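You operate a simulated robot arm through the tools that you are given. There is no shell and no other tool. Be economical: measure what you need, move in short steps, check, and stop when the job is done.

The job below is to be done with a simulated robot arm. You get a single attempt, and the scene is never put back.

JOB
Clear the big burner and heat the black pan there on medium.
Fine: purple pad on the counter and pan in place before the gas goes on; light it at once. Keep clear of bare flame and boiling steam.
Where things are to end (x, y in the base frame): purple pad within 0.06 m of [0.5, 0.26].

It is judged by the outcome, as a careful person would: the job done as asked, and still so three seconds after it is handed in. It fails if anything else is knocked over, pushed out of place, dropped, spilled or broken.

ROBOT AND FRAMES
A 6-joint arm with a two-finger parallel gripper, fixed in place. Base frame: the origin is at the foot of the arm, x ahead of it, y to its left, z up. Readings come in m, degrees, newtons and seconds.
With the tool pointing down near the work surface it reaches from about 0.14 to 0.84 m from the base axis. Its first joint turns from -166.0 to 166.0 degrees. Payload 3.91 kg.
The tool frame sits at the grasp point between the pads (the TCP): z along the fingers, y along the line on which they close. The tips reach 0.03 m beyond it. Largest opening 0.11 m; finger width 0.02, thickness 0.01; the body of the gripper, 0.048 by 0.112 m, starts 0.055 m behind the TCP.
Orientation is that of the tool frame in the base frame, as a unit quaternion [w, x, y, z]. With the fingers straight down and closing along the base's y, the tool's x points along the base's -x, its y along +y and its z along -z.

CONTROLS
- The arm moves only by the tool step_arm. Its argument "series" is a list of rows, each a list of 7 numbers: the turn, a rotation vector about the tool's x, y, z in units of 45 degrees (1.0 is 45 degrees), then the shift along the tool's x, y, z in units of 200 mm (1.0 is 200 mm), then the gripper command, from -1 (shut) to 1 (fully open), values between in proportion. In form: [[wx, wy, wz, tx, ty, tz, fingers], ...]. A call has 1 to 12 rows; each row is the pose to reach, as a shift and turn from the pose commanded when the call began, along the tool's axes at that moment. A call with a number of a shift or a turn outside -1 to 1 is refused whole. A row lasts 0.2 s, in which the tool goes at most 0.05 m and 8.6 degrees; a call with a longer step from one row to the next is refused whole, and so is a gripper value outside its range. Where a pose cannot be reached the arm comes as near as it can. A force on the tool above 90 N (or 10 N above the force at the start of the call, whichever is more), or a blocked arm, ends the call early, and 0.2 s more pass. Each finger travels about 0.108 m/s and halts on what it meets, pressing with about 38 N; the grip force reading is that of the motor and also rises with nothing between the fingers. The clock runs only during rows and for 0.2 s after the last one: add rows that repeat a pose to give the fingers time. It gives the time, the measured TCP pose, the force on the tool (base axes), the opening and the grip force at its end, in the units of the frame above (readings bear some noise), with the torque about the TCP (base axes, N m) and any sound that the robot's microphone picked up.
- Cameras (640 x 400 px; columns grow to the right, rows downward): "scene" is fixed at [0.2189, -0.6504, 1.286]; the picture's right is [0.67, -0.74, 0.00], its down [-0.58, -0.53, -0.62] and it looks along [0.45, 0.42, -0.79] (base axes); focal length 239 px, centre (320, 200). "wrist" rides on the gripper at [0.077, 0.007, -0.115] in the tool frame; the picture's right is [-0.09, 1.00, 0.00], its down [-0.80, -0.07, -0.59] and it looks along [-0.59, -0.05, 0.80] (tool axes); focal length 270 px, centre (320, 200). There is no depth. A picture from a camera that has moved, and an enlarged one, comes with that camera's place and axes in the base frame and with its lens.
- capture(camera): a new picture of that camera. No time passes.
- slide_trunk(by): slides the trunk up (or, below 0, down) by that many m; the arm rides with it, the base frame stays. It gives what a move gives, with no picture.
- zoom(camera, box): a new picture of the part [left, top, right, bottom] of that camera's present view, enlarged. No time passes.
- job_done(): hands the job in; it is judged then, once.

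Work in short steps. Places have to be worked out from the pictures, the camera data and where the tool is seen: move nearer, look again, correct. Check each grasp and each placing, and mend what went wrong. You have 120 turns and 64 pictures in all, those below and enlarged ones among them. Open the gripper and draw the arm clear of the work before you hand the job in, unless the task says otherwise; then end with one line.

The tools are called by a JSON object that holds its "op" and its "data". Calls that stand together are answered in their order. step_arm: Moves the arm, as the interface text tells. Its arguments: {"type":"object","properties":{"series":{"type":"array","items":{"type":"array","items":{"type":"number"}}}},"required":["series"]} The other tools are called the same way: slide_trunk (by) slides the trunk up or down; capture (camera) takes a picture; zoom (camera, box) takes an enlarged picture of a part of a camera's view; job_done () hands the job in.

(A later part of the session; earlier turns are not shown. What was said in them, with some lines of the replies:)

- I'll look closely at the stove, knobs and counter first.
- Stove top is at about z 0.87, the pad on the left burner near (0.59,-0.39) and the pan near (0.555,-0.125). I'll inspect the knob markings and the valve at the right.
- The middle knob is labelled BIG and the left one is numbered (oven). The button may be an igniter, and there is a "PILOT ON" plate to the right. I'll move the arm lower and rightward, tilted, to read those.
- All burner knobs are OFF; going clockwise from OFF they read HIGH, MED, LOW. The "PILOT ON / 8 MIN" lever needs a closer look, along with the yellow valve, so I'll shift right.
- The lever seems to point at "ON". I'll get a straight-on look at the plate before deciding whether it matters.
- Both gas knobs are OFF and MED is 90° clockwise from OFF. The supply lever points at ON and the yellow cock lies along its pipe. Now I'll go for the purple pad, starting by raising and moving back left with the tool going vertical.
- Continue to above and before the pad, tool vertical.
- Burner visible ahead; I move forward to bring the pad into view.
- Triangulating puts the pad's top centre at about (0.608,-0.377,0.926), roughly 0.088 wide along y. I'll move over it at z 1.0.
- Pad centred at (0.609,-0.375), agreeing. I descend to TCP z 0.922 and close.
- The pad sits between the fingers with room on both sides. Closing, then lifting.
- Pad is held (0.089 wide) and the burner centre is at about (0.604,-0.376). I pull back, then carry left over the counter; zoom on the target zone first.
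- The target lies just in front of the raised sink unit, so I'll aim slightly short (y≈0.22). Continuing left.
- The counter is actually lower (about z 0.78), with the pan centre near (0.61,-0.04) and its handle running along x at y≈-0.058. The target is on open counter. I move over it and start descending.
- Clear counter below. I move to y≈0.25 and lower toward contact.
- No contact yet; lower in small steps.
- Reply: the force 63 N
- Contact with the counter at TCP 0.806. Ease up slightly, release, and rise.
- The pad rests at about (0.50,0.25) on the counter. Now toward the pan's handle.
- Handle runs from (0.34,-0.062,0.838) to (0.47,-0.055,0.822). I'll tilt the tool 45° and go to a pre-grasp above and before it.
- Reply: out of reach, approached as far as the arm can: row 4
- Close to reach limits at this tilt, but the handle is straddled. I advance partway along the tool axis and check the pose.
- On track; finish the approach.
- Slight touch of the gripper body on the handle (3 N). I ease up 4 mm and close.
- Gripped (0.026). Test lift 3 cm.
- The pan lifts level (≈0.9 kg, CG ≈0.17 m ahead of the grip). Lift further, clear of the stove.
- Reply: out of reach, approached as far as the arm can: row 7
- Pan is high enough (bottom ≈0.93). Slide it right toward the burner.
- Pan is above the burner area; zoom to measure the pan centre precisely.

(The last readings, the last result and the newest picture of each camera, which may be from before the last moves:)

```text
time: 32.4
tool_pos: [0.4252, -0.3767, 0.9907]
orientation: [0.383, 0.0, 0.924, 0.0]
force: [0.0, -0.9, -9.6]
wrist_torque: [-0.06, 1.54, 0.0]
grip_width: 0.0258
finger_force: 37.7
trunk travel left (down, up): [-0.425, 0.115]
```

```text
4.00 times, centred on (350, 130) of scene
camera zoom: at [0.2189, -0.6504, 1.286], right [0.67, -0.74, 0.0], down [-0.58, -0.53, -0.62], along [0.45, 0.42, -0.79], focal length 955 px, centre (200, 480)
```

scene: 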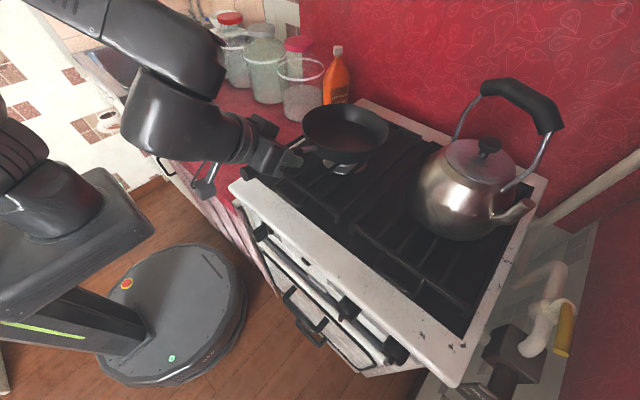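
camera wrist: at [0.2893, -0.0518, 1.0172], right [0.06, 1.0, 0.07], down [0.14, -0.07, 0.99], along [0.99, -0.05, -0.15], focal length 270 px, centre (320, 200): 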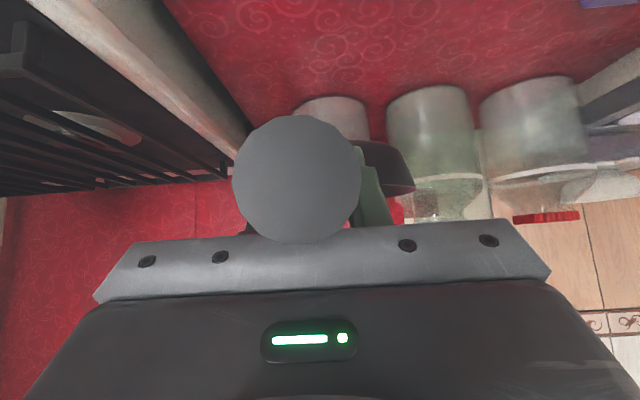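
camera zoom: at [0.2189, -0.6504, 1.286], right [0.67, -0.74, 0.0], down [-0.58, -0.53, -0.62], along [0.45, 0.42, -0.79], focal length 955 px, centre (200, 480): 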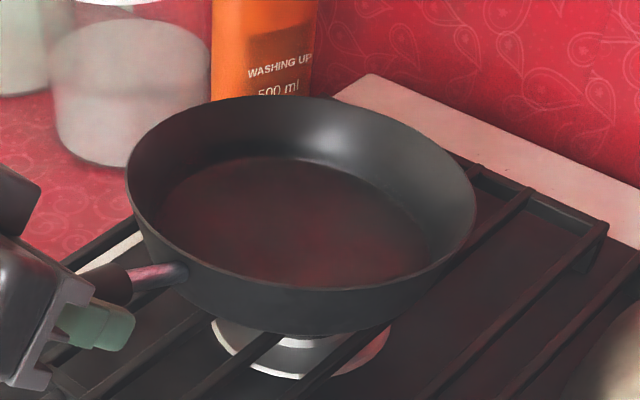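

Pan needs about +1 cm x and +0.7 cm y. I shift it and lower gently toward contact (expected TCP z≈0.949).

{"op": "step_arm", "data": {"series": [[0, 0, 0, -0.035, 0.035, 0.035, -1], [0, 0, 0, 0.0, 0.035, 0.07, -1], [0, 0, 0, 0.04, 0.035, 0.11, -1], [0, 0, 0, 0.075, 0.035, 0.145, -1], [0, 0, 0, 0.085, 0.035, 0.155, -1], [0, 0, 0, 0.085, 0.035, 0.155, -1]]}}

{"op": "zoom", "data": {"camera": "scene", "box": [270, 80, 430, 180]}}

```text
time: 33.8
tool_pos: [0.4329, -0.3699, 0.9574]
orientation: [0.384, 0.001, 0.923, -0.001]
force: [-4.6, -0.6, 1.9]
wrist_torque: [-0.07, -1.22, -0.15]
grip_width: 0.0258
finger_force: 38.2
trunk travel left (down, up): [-0.425, 0.115]
```

```text
4.00 times, centred on (350, 130) of scene
camera zoom: at [0.2189, -0.6504, 1.286], right [0.67, -0.74, 0.0], down [-0.58, -0.53, -0.62], along [0.45, 0.42, -0.79], focal length 955 px, centre (200, 480)
```

zoom: 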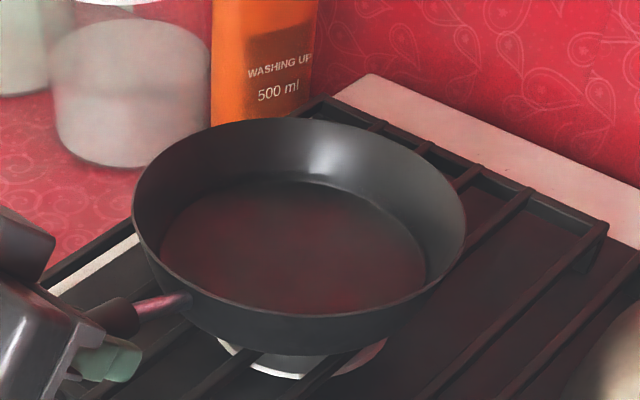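

First contact (far side of the pan), position good (rim centre matches the burner). Lower the last few mm.

{"op": "step_arm", "data": {"series": [[0, 0, 0, 0.009, 0, 0.009, -1], [0, 0, 0, 0.018, 0, 0.018, -1], [0, 0, 0, 0.025, 0, 0.025, -1]]}}

```text
time: 34.6
tool_pos: [0.4325, -0.3695, 0.9512]
orientation: [0.385, 0.001, 0.923, -0.001]
force: [-4.9, -0.8, 2.5]
wrist_torque: [-0.02, -1.16, -0.09]
grip_width: 0.0259
finger_force: 37.8
trunk travel left (down, up): [-0.425, 0.115]
```

{"op": "step_arm", "data": {"series": [[0, 0, 0, 0.007, 0, 0.007, -1], [0, 0, 0, 0.014, 0, 0.014, -1], [0, 0, 0, 0.014, 0, 0.014, -1]]}}

{"op": "zoom", "data": {"camera": "scene", "box": [230, 90, 390, 190]}}

```text
time: 35.4
tool_pos: [0.4331, -0.3697, 0.9486]
orientation: [0.385, 0.0, 0.923, -0.002]
force: [-5.0, -1.4, 15.3]
wrist_torque: [0.1, -0.69, -0.03]
grip_width: 0.0261
finger_force: 37.5
trunk travel left (down, up): [-0.425, 0.115]
```

```text
4.00 times, centred on (310, 140) of scene
camera zoom: at [0.2189, -0.6504, 1.286], right [0.67, -0.74, 0.0], down [-0.58, -0.53, -0.62], along [0.45, 0.42, -0.79], focal length 955 px, centre (360, 440)
```

zoom: 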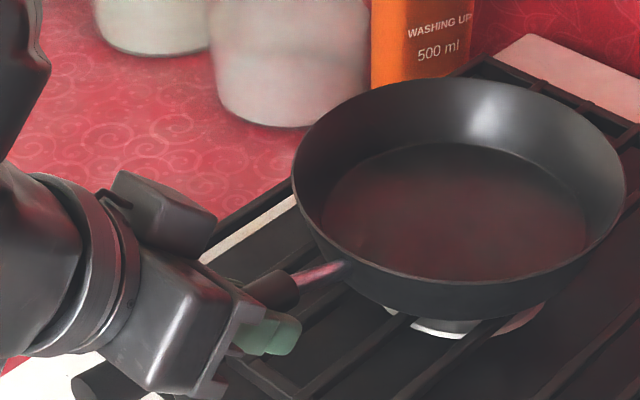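

Full seating at 0.949 (15 N). Release and withdraw along the tool axis.

{"op": "step_arm", "data": {"series": [[0, 0, 0, -0.005, 0, -0.005, -0.3], [0, 0, 0, -0.005, 0, -0.005, 0.3], [0, 0, 0, -0.005, 0, -0.005, 0.3], [0, 0, 0, -0.02, 0, -0.12, 0.3], [0, 0, 0, -0.05, 0, -0.3, 0.3], [0, 0, 0, -0.15, 0, -0.45, 0.3], [0, 0, 0, -0.25, 0, -0.6, 0.3]]}}

{"op": "capture", "data": {"camera": "scene"}}

{"op": "zoom", "data": {"camera": "scene", "box": [230, 90, 390, 190]}}

```text
time: 37.0
tool_pos: [0.384, -0.3702, 1.0657]
orientation: [0.384, 0.0, 0.923, 0.0]
force: [-0.1, 0.2, 0.8]
wrist_torque: [0.04, -0.05, 0.02]
grip_width: 0.0715
finger_force: 0.0
trunk travel left (down, up): [-0.425, 0.115]
```

```text
19 pictures are left
```

scene: 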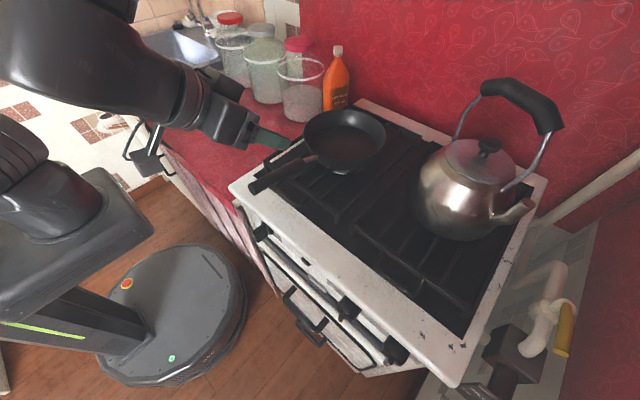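

```text
4.00 times, centred on (310, 140) of scene
camera zoom: at [0.2189, -0.6504, 1.286], right [0.67, -0.74, 0.0], down [-0.58, -0.53, -0.62], along [0.45, 0.42, -0.79], focal length 955 px, centre (360, 440)
```

zoom: 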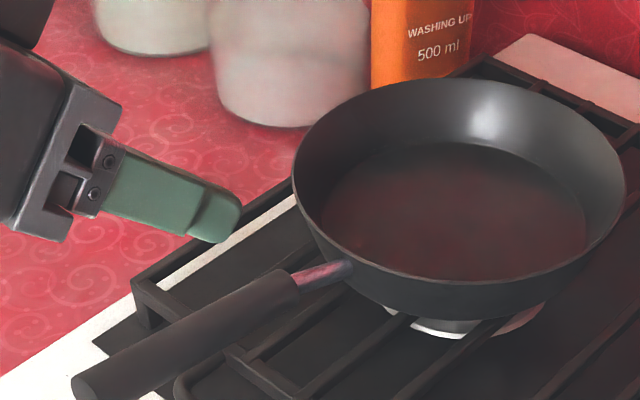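

Pan is seated on the burner, centred within a few mm. Now the knob: BIG bar estimated at (0.321,-0.610,0.791), button at (0.359,-0.479,0.787). I back off and come around in front of the panel.

{"op": "step_arm", "data": {"series": [[0, 0, 0, 0.12, -0.08, -0.12, 0.3], [0, 0, 0, 0.24, -0.18, -0.24, 0.3], [0, 0, 0, 0.36, -0.3, -0.36, 0.3], [0, 0, 0, 0.48, -0.4, -0.48, 0.3], [0, 0, 0, 0.6, -0.55, -0.6, 0.3], [0, 0, 0, 0.6, -0.75, -0.6, 0.3], [0, 0, 0, 0.6, -0.95, -0.6, 0.3], [0, 0, 0, 0.6, -1.0, -0.6, 0.3]]}}

```text
time: 38.8
tool_pos: [0.2147, -0.5701, 1.0646]
orientation: [0.384, 0.0, 0.923, 0.0]
force: [0.2, -0.3, -0.6]
wrist_torque: [-0.01, 0.04, 0.02]
grip_width: 0.0715
finger_force: 0.2
trunk travel left (down, up): [-0.425, 0.115]
```

Now descend in front of the panel while tilting the tool to horizontal.

{"op": "step_arm", "data": {"series": [[0, -0.14, 0, 0.14, -0.05, 0.14, 0], [0, -0.28, 0, 0.28, -0.1, 0.28, 0], [0, -0.42, 0, 0.42, -0.15, 0.42, 0], [0, -0.57, 0, 0.56, -0.2, 0.56, 0], [0, -0.71, 0, 0.7, -0.2, 0.7, 0], [0, -0.86, 0, 0.84, -0.2, 0.84, 0], [0, -1.0, 0, 0.97, -0.2, 0.97, 0], [0, -1.0, 0, 0.97, -0.2, 0.97, 0]]}}

{"op": "capture", "data": {"camera": "wrist"}}

```text
time: 40.6
tool_pos: [0.2144, -0.609, 0.7895]
orientation: [0.71, 0.001, 0.705, -0.001]
force: [0.1, -0.3, 0.0]
wrist_torque: [-0.02, -0.04, 0.03]
grip_width: 0.0552
finger_force: 0.1
trunk travel left (down, up): [-0.425, 0.115]
```

```text
17 pictures are left
camera wrist: at [0.1008, -0.6032, 0.7121], right [0.0, 1.0, 0.09], down [-0.6, -0.07, 0.8], along [0.8, -0.05, 0.6], focal length 270 px, centre (320, 200)
```

wrist: 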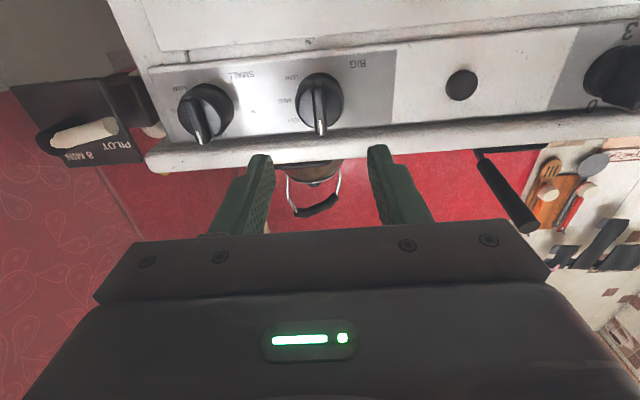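

The horizontal pose is reachable. Zoom to refine the knob location.

{"op": "zoom", "data": {"camera": "wrist", "box": [256, 50, 384, 160]}}

```text
3.64 times, centred on (320, 105) of wrist
camera zoom: at [0.1008, -0.6032, 0.7121], right [0.0, 1.0, 0.09], down [-0.6, -0.07, 0.8], along [0.8, -0.05, 0.6], focal length 983 px, centre (320, 546)
```

zoom: 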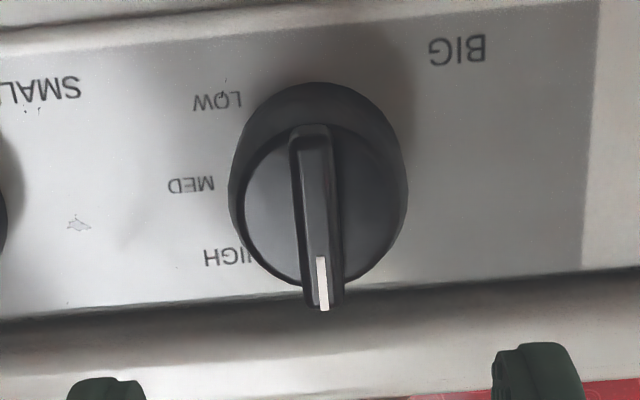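

Knob axis is at (y -0.610, z 0.789) and MED is exactly 90° clockwise. Before any gas I rehearse the 90° turn in the air to be sure the wrist has the range.

{"op": "step_arm", "data": {"series": [[0, 0, 0.17, 0, 0, 0, 0], [0, 0, 0.34, 0, 0, 0, 0], [0, 0, 0.51, 0, 0, 0, 0], [0, 0, 0.68, 0, 0, 0, 0], [0, 0, 0.85, 0, 0, 0, 0], [0, 0, 1.0, 0, 0, 0, 0]]}}

{"op": "step_arm", "data": {"series": [[0, 0, 0.17, 0, 0, 0, -1], [0, 0, 0.34, 0, 0, 0, -1], [0, 0, 0.51, 0, 0, 0, -1], [0, 0, 0.68, 0, 0, 0, -1], [0, 0, 0.85, 0, 0, 0, -1], [0, 0, 1.0, 0, 0, 0, -1]]}}

```text
time: 42.0
tool_pos: [0.216, -0.6102, 0.7925]
orientation: [0.654, 0.271, 0.652, 0.272]
force: [0.3, 0.3, -0.7]
wrist_torque: [0.0, 0.02, 0.01]
grip_width: 0.0552
finger_force: 0.1
trunk travel left (down, up): [-0.425, 0.115]
```

```text
time: 43.4
tool_pos: [0.215, -0.6083, 0.7905]
orientation: [0.5, 0.499, 0.499, 0.502]
force: [0.2, -0.4, -0.5]
wrist_torque: [-0.02, 0.0, -0.01]
grip_width: 0.0
finger_force: 37.5
trunk travel left (down, up): [-0.425, 0.115]
```

Range is fine. Now rehearse the button approach with closed fingers, hovering just short of it.

{"op": "step_arm", "data": {"series": [[0, 0, 0, 0.2, -0.015, 0, -1], [0, 0, 0, 0.42, -0.015, 0, -1], [0, 0, 0, 0.65, -0.015, 0.1, -1], [0, 0, 0, 0.65, -0.015, 0.3, -1], [0, 0, 0, 0.65, -0.015, 0.44, -1], [0, 0, 0, 0.65, -0.015, 0.44, -1]]}}

{"op": "capture", "data": {"camera": "wrist"}}

{"op": "zoom", "data": {"camera": "scene", "box": [250, 210, 400, 330]}}

```text
refused: row 3 steps farther than a row can; nothing moved
```

```text
15 pictures are left
camera wrist: at [0.1006, -0.5323, 0.7983], right [0.0, -0.09, 1.0], down [-0.59, -0.8, -0.07], along [0.8, -0.59, -0.05], focal length 270 px, centre (320, 200)
```

wrist: 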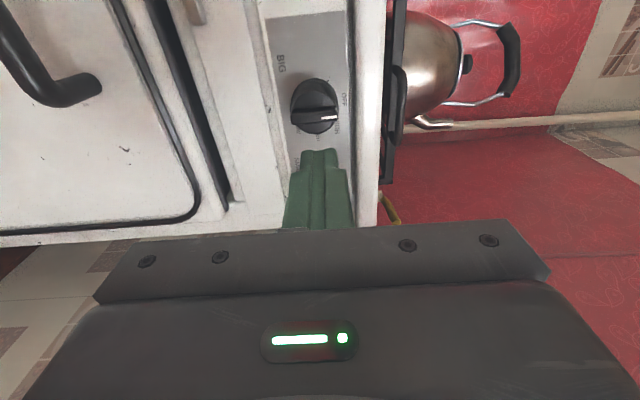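

```text
3.33 times, centred on (325, 270) of scene
camera zoom: at [0.2189, -0.6504, 1.286], right [0.67, -0.74, 0.0], down [-0.58, -0.53, -0.62], along [0.45, 0.42, -0.79], focal length 796 px, centre (303, -33)
```

zoom: 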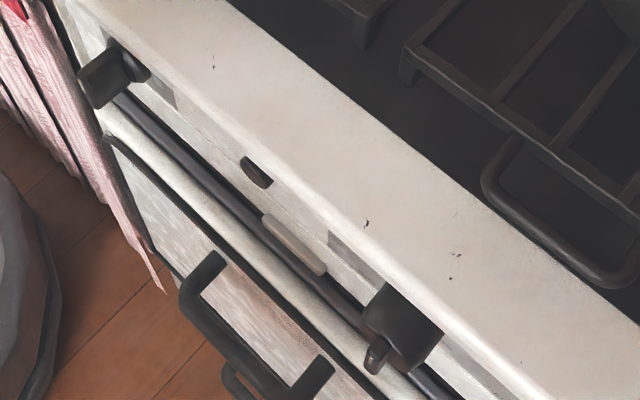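

A step was too long; redo with smaller rows.

{"op": "step_arm", "data": {"series": [[0, 0, 0, 0.2, -0.015, 0, -1], [0, 0, 0, 0.42, -0.015, 0, -1], [0, 0, 0, 0.64, -0.015, 0, -1], [0, 0, 0, 0.65, -0.015, 0.2, -1], [0, 0, 0, 0.65, -0.015, 0.4, -1], [0, 0, 0, 0.65, -0.015, 0.44, -1], [0, 0, 0, 0.65, -0.015, 0.44, -1]]}}

{"op": "capture", "data": {"camera": "wrist"}}

```text
time: 45.0
tool_pos: [0.3028, -0.479, 0.7886]
orientation: [0.501, 0.499, 0.499, 0.501]
force: [0.8, 0.2, 0.1]
wrist_torque: [0.01, 0.02, 0.01]
grip_width: 0.0
finger_force: 37.5
trunk travel left (down, up): [-0.425, 0.115]
```

```text
13 pictures are left
camera wrist: at [0.1884, -0.4018, 0.795], right [0.0, -0.09, 1.0], down [-0.59, -0.8, -0.07], along [0.8, -0.59, -0.05], focal length 270 px, centre (320, 200)
```

wrist: 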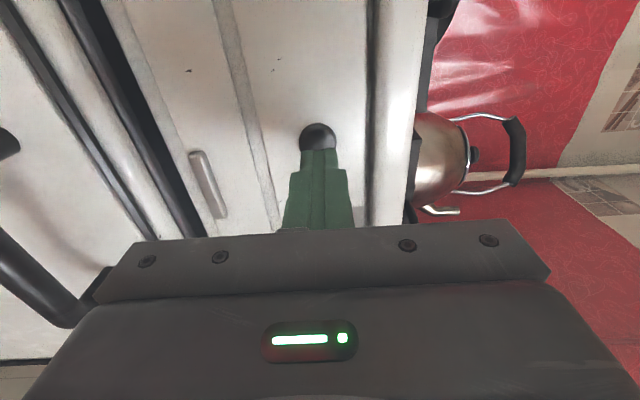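

Aligned with the button. I do a test press now (no gas on) to learn the travel and the sound.

{"op": "step_arm", "data": {"series": [[0, 0, 0, 0, 0, 0.1, -1], [0, 0, 0, 0, 0, 0.13, -1], [0, 0, 0, 0, 0, 0.15, -1], [0, 0, 0, 0, 0, 0.165, -1]]}}

```text
time: 46.0
tool_pos: [0.3338, -0.4788, 0.789]
orientation: [0.501, 0.5, 0.498, 0.501]
force: [-34.7, 4.4, -6.6]
wrist_torque: [-0.1, 0.21, 0.15]
grip_width: 0.0001
finger_force: 37.5
trunk travel left (down, up): [-0.425, 0.115]
heard: click
```

The igniter clicks at TCP x≈0.334. Return to in front of the BIG knob and rotate back to the vertical-bar grasp.

{"op": "step_arm", "data": {"series": [[0, 0, 0, 0, 0, -0.2, -1], [0, 0, 0, 0, 0, -0.4, -1], [0, 0, 0, 0, 0, -0.58, -1], [0, 0, -0.17, -0.2, 0, -0.58, -1], [0, 0, -0.34, -0.4, 0, -0.58, -0.5], [0, 0, -0.51, -0.6, 0, -0.58, 0], [0, 0, -0.68, -0.655, 0, -0.58, 0], [0, 0, -0.85, -0.655, 0, -0.58, 0], [0, 0, -1.0, -0.655, 0, -0.58, 0]]}}

{"op": "step_arm", "data": {"series": [[0, 0, -0.17, 0, 0, 0, -0.2], [0, 0, -0.34, 0, 0, 0, -0.2], [0, 0, -0.51, 0, 0, 0, -0.2], [0, 0, -0.68, 0, 0, 0, -0.2], [0, 0, -0.85, 0, 0, 0, -0.2], [0, 0, -1.0, 0, 0, 0, -0.2], [0, 0, -1.0, 0, 0, 0, -0.2]]}}

```text
time: 48.0
tool_pos: [0.2203, -0.6102, 0.7877]
orientation: [0.655, 0.269, 0.652, 0.27]
force: [-0.3, -0.3, -0.3]
wrist_torque: [0.01, 0.01, 0.0]
grip_width: 0.055
finger_force: 0.1
trunk travel left (down, up): [-0.425, 0.115]
```

```text
time: 49.6
tool_pos: [0.2204, -0.6097, 0.7875]
orientation: [0.708, -0.001, 0.706, -0.001]
force: [0.5, 0.1, -1.2]
wrist_torque: [0.04, -0.02, -0.01]
grip_width: 0.0439
finger_force: 0.0
trunk travel left (down, up): [-0.425, 0.115]
```

Aligned at the knob with a 44 mm opening. Advance to straddle the bar, watching for contact.

{"op": "step_arm", "data": {"series": [[0, 0, 0, 0, 0, 0.2, -0.2], [0, 0, 0, 0, 0, 0.35, -0.2], [0, 0, 0, 0, 0, 0.4, -0.2], [0, 0, 0, 0, 0, 0.43, -0.2], [0, 0, 0, 0, 0, 0.43, -0.2]]}}

{"op": "capture", "data": {"camera": "wrist"}}

```text
time: 50.8
tool_pos: [0.3057, -0.6092, 0.7888]
orientation: [0.708, 0.001, 0.706, -0.001]
force: [-0.4, -0.5, 0.4]
wrist_torque: [0.0, 0.0, 0.06]
grip_width: 0.0443
finger_force: 0.0
trunk travel left (down, up): [-0.425, 0.115]
```

```text
12 pictures are left
camera wrist: at [0.1916, -0.6029, 0.7116], right [0.0, 1.0, 0.09], down [-0.6, -0.07, 0.8], along [0.8, -0.05, 0.59], focal length 270 px, centre (320, 200)
```

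wrist: 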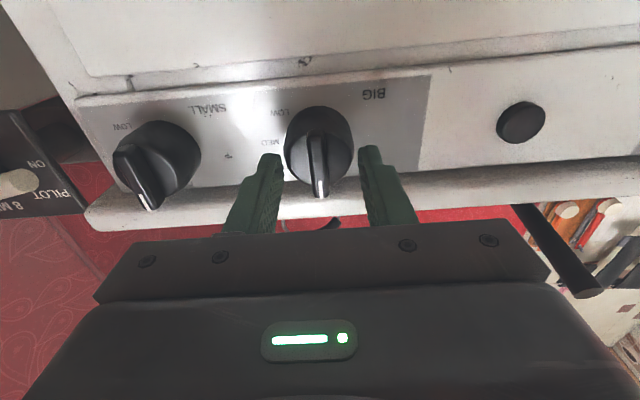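

The bar is centred between the fingers. Close on it.

{"op": "step_arm", "data": {"series": [[0, 0, 0, 0, 0, 0, -1], [0, 0, 0, 0, 0, 0, -1], [0, 0, 0, 0, 0, 0, -1]]}}

```text
time: 51.6
tool_pos: [0.3056, -0.611, 0.7885]
orientation: [0.708, 0.001, 0.706, -0.001]
force: [2.1, -5.0, 1.2]
wrist_torque: [-0.01, -0.04, -0.25]
grip_width: 0.0387
finger_force: 45.2
trunk travel left (down, up): [-0.425, 0.115]
```

Width 0.039 means I gripped the round body, not the bar. Open, back off 10 mm and close on the bar instead.

{"op": "step_arm", "data": {"series": [[0, 0, 0, 0, 0, 0, -0.1], [0, 0, 0, 0, 0, 0, -0.1], [0, 0, 0, 0, 0, -0.05, -0.1], [0, 0, 0, 0, 0, -0.05, -1], [0, 0, 0, 0, 0, -0.05, -1], [0, 0, 0, 0, 0, -0.05, -1]]}}

```text
time: 53.0
tool_pos: [0.2962, -0.6091, 0.7879]
orientation: [0.708, 0.0, 0.706, 0.0]
force: [1.1, -4.0, 0.4]
wrist_torque: [-0.02, 0.69, -0.04]
grip_width: 0.0098
finger_force: 45.7
trunk travel left (down, up): [-0.425, 0.115]
```

Now gripping the bar (10 mm). Pad is on the counter and the pan is in place: turn clockwise toward MED, first half.

{"op": "step_arm", "data": {"series": [[0, 0, 0.18, 0, 0, 0, -1], [0, 0, 0.36, 0, 0, 0, -1], [0, 0, 0.54, 0, 0, 0, -1], [0, 0, 0.72, 0, 0, 0, -1], [0, 0, 0.9, 0, 0, 0, -1], [0, 0, 1.0, 0, 0, 0, -1]]}}

```text
time: 54.4
tool_pos: [0.2964, -0.6109, 0.7873]
orientation: [0.655, 0.272, 0.651, 0.271]
force: [0.3, -12.4, -0.7]
wrist_torque: [-0.02, 0.3, -0.11]
grip_width: 0.0097
finger_force: 44.8
trunk travel left (down, up): [-0.425, 0.115]
```

Turning fine; second half to MED.

{"op": "step_arm", "data": {"series": [[0, 0, 0.19, 0, 0, 0, -1], [0, 0, 0.38, 0, 0, 0, -1], [0, 0, 0.57, 0, 0, 0, -1], [0, 0, 0.76, 0, 0, 0, -1], [0, 0, 0.95, 0, 0, 0, -1], [0, 0, 1.0, 0, 0, 0, -1]]}}

```text
time: 55.8
tool_pos: [0.2972, -0.6116, 0.7869]
orientation: [0.5, 0.501, 0.498, 0.502]
force: [-0.2, -17.7, -7.2]
wrist_torque: [-0.05, 0.21, -1.58]
grip_width: 0.0098
finger_force: 44.8
trunk travel left (down, up): [-0.425, 0.115]
```

Knob is at MED. Release, withdraw, and press the igniter immediately.

{"op": "step_arm", "data": {"series": [[0, 0, 0, 0, 0, 0, -0.2], [0, 0, 0, 0, 0, -0.23, -0.2], [0, 0, 0, 0.22, 0, -0.23, -1], [0, 0, 0, 0.44, 0, -0.23, -1], [0, 0, 0, 0.655, 0, -0.23, -1], [0, 0, 0, 0.655, 0, -0.02, -1], [0, 0, 0, 0.655, 0, 0.17, -1], [0, 0, 0, 0.655, 0, 0.2, -1], [0, 0, 0, 0.655, 0, 0.2, -1]]}}

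{"op": "zoom", "data": {"camera": "scene", "box": [250, 90, 430, 210]}}

```text
time: 57.8
tool_pos: [0.334, -0.4787, 0.789]
orientation: [0.5, 0.499, 0.499, 0.501]
force: [-40.4, 5.0, -5.4]
wrist_torque: [-0.08, 0.18, 0.16]
grip_width: 0.0
finger_force: 37.9
trunk travel left (down, up): [-0.425, 0.115]
heard: click
```

```text
3.33 times, centred on (340, 150) of scene
camera zoom: at [0.2189, -0.6504, 1.286], right [0.67, -0.74, 0.0], down [-0.58, -0.53, -0.62], along [0.45, 0.42, -0.79], focal length 796 px, centre (253, 367)
```

zoom: 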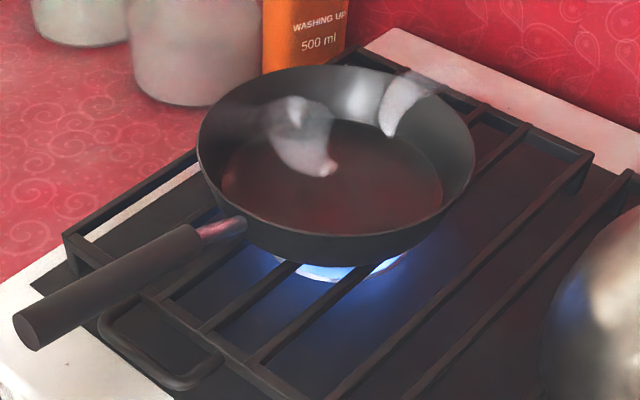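

Lit: blue flame under the pan. Withdraw straight back, away from the flame, open the gripper, and check the knob position.

{"op": "step_arm", "data": {"series": [[0, 0, 0, 0, 0, -0.2, -1], [0, 0, 0, 0, 0, -0.4, 0], [0, 0, 0, 0, 0, -0.6, 1], [0, 0, 0, -0.1, 0, -0.7, 1], [0, 0, 0, -0.1, 0, -0.7, 1]]}}

{"op": "capture", "data": {"camera": "wrist"}}

{"op": "capture", "data": {"camera": "scene"}}

```text
time: 59.0
tool_pos: [0.1972, -0.4995, 0.7883]
orientation: [0.5, 0.499, 0.5, 0.501]
force: [0.5, 0.3, -0.1]
wrist_torque: [0.0, 0.03, 0.0]
grip_width: 0.1099
finger_force: 0.0
trunk travel left (down, up): [-0.425, 0.115]
```

```text
10 pictures are left
camera wrist: at [0.0813, -0.4226, 0.795], right [0.0, -0.09, 1.0], down [-0.59, -0.8, -0.07], along [0.8, -0.59, -0.05], focal length 270 px, centre (320, 200)
```

wrist: 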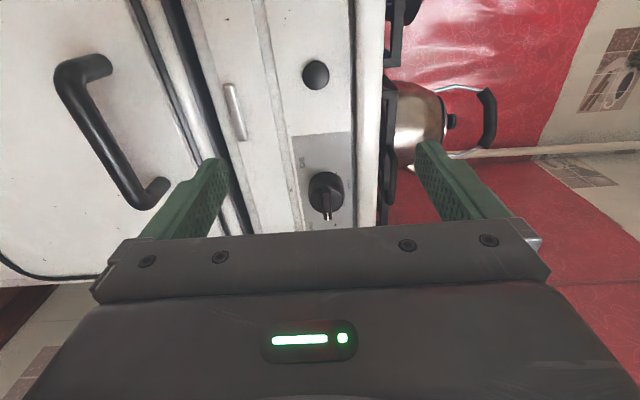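

```text
9 pictures are left
```

scene: 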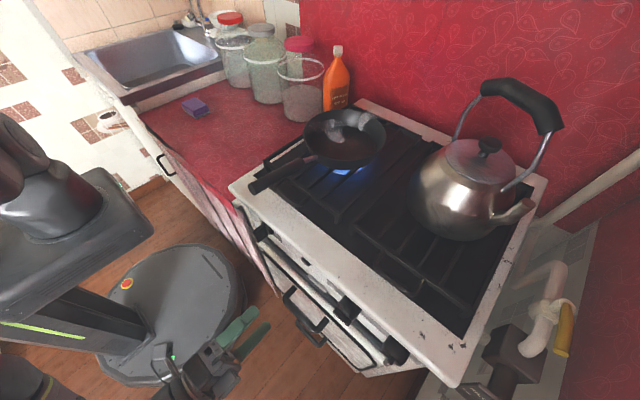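

Everything is in place; zoom to confirm the BIG knob is at MED.

{"op": "zoom", "data": {"camera": "wrist", "box": [270, 120, 390, 235]}}

{"op": "zoom", "data": {"camera": "scene", "box": [280, 90, 420, 190]}}

```text
3.48 times, centred on (330, 178) of wrist
camera zoom: at [0.0813, -0.4226, 0.795], right [0.0, -0.09, 1.0], down [-0.59, -0.8, -0.07], along [0.8, -0.59, -0.05], focal length 940 px, centre (285, 278)
```

zoom: 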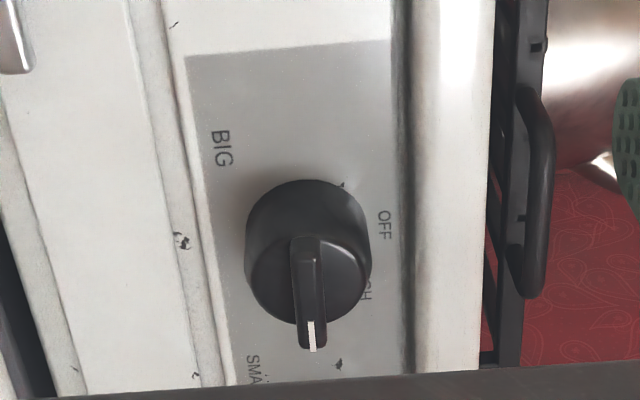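

```text
4.00 times, centred on (350, 140) of scene
camera zoom: at [0.2189, -0.6504, 1.286], right [0.67, -0.74, 0.0], down [-0.58, -0.53, -0.62], along [0.45, 0.42, -0.79], focal length 955 px, centre (200, 440)
```

zoom: 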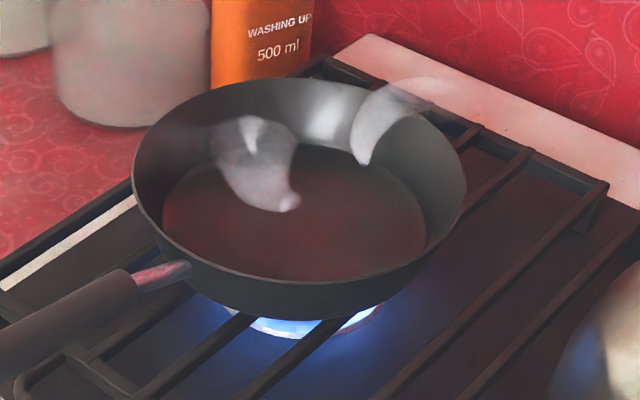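

The BIG knob points sideways to MED, the flame burns under the pan, the pad is on the counter, and the arm is clear with its gripper open. Handing in.

{"op": "job_done", "data": {}}

```text
The job is handed in.
```

The purple pad is on the counter at about (0.50, 0.25), the black pan is on the big burner, and the burner is lit on medium; nothing else was disturbed.
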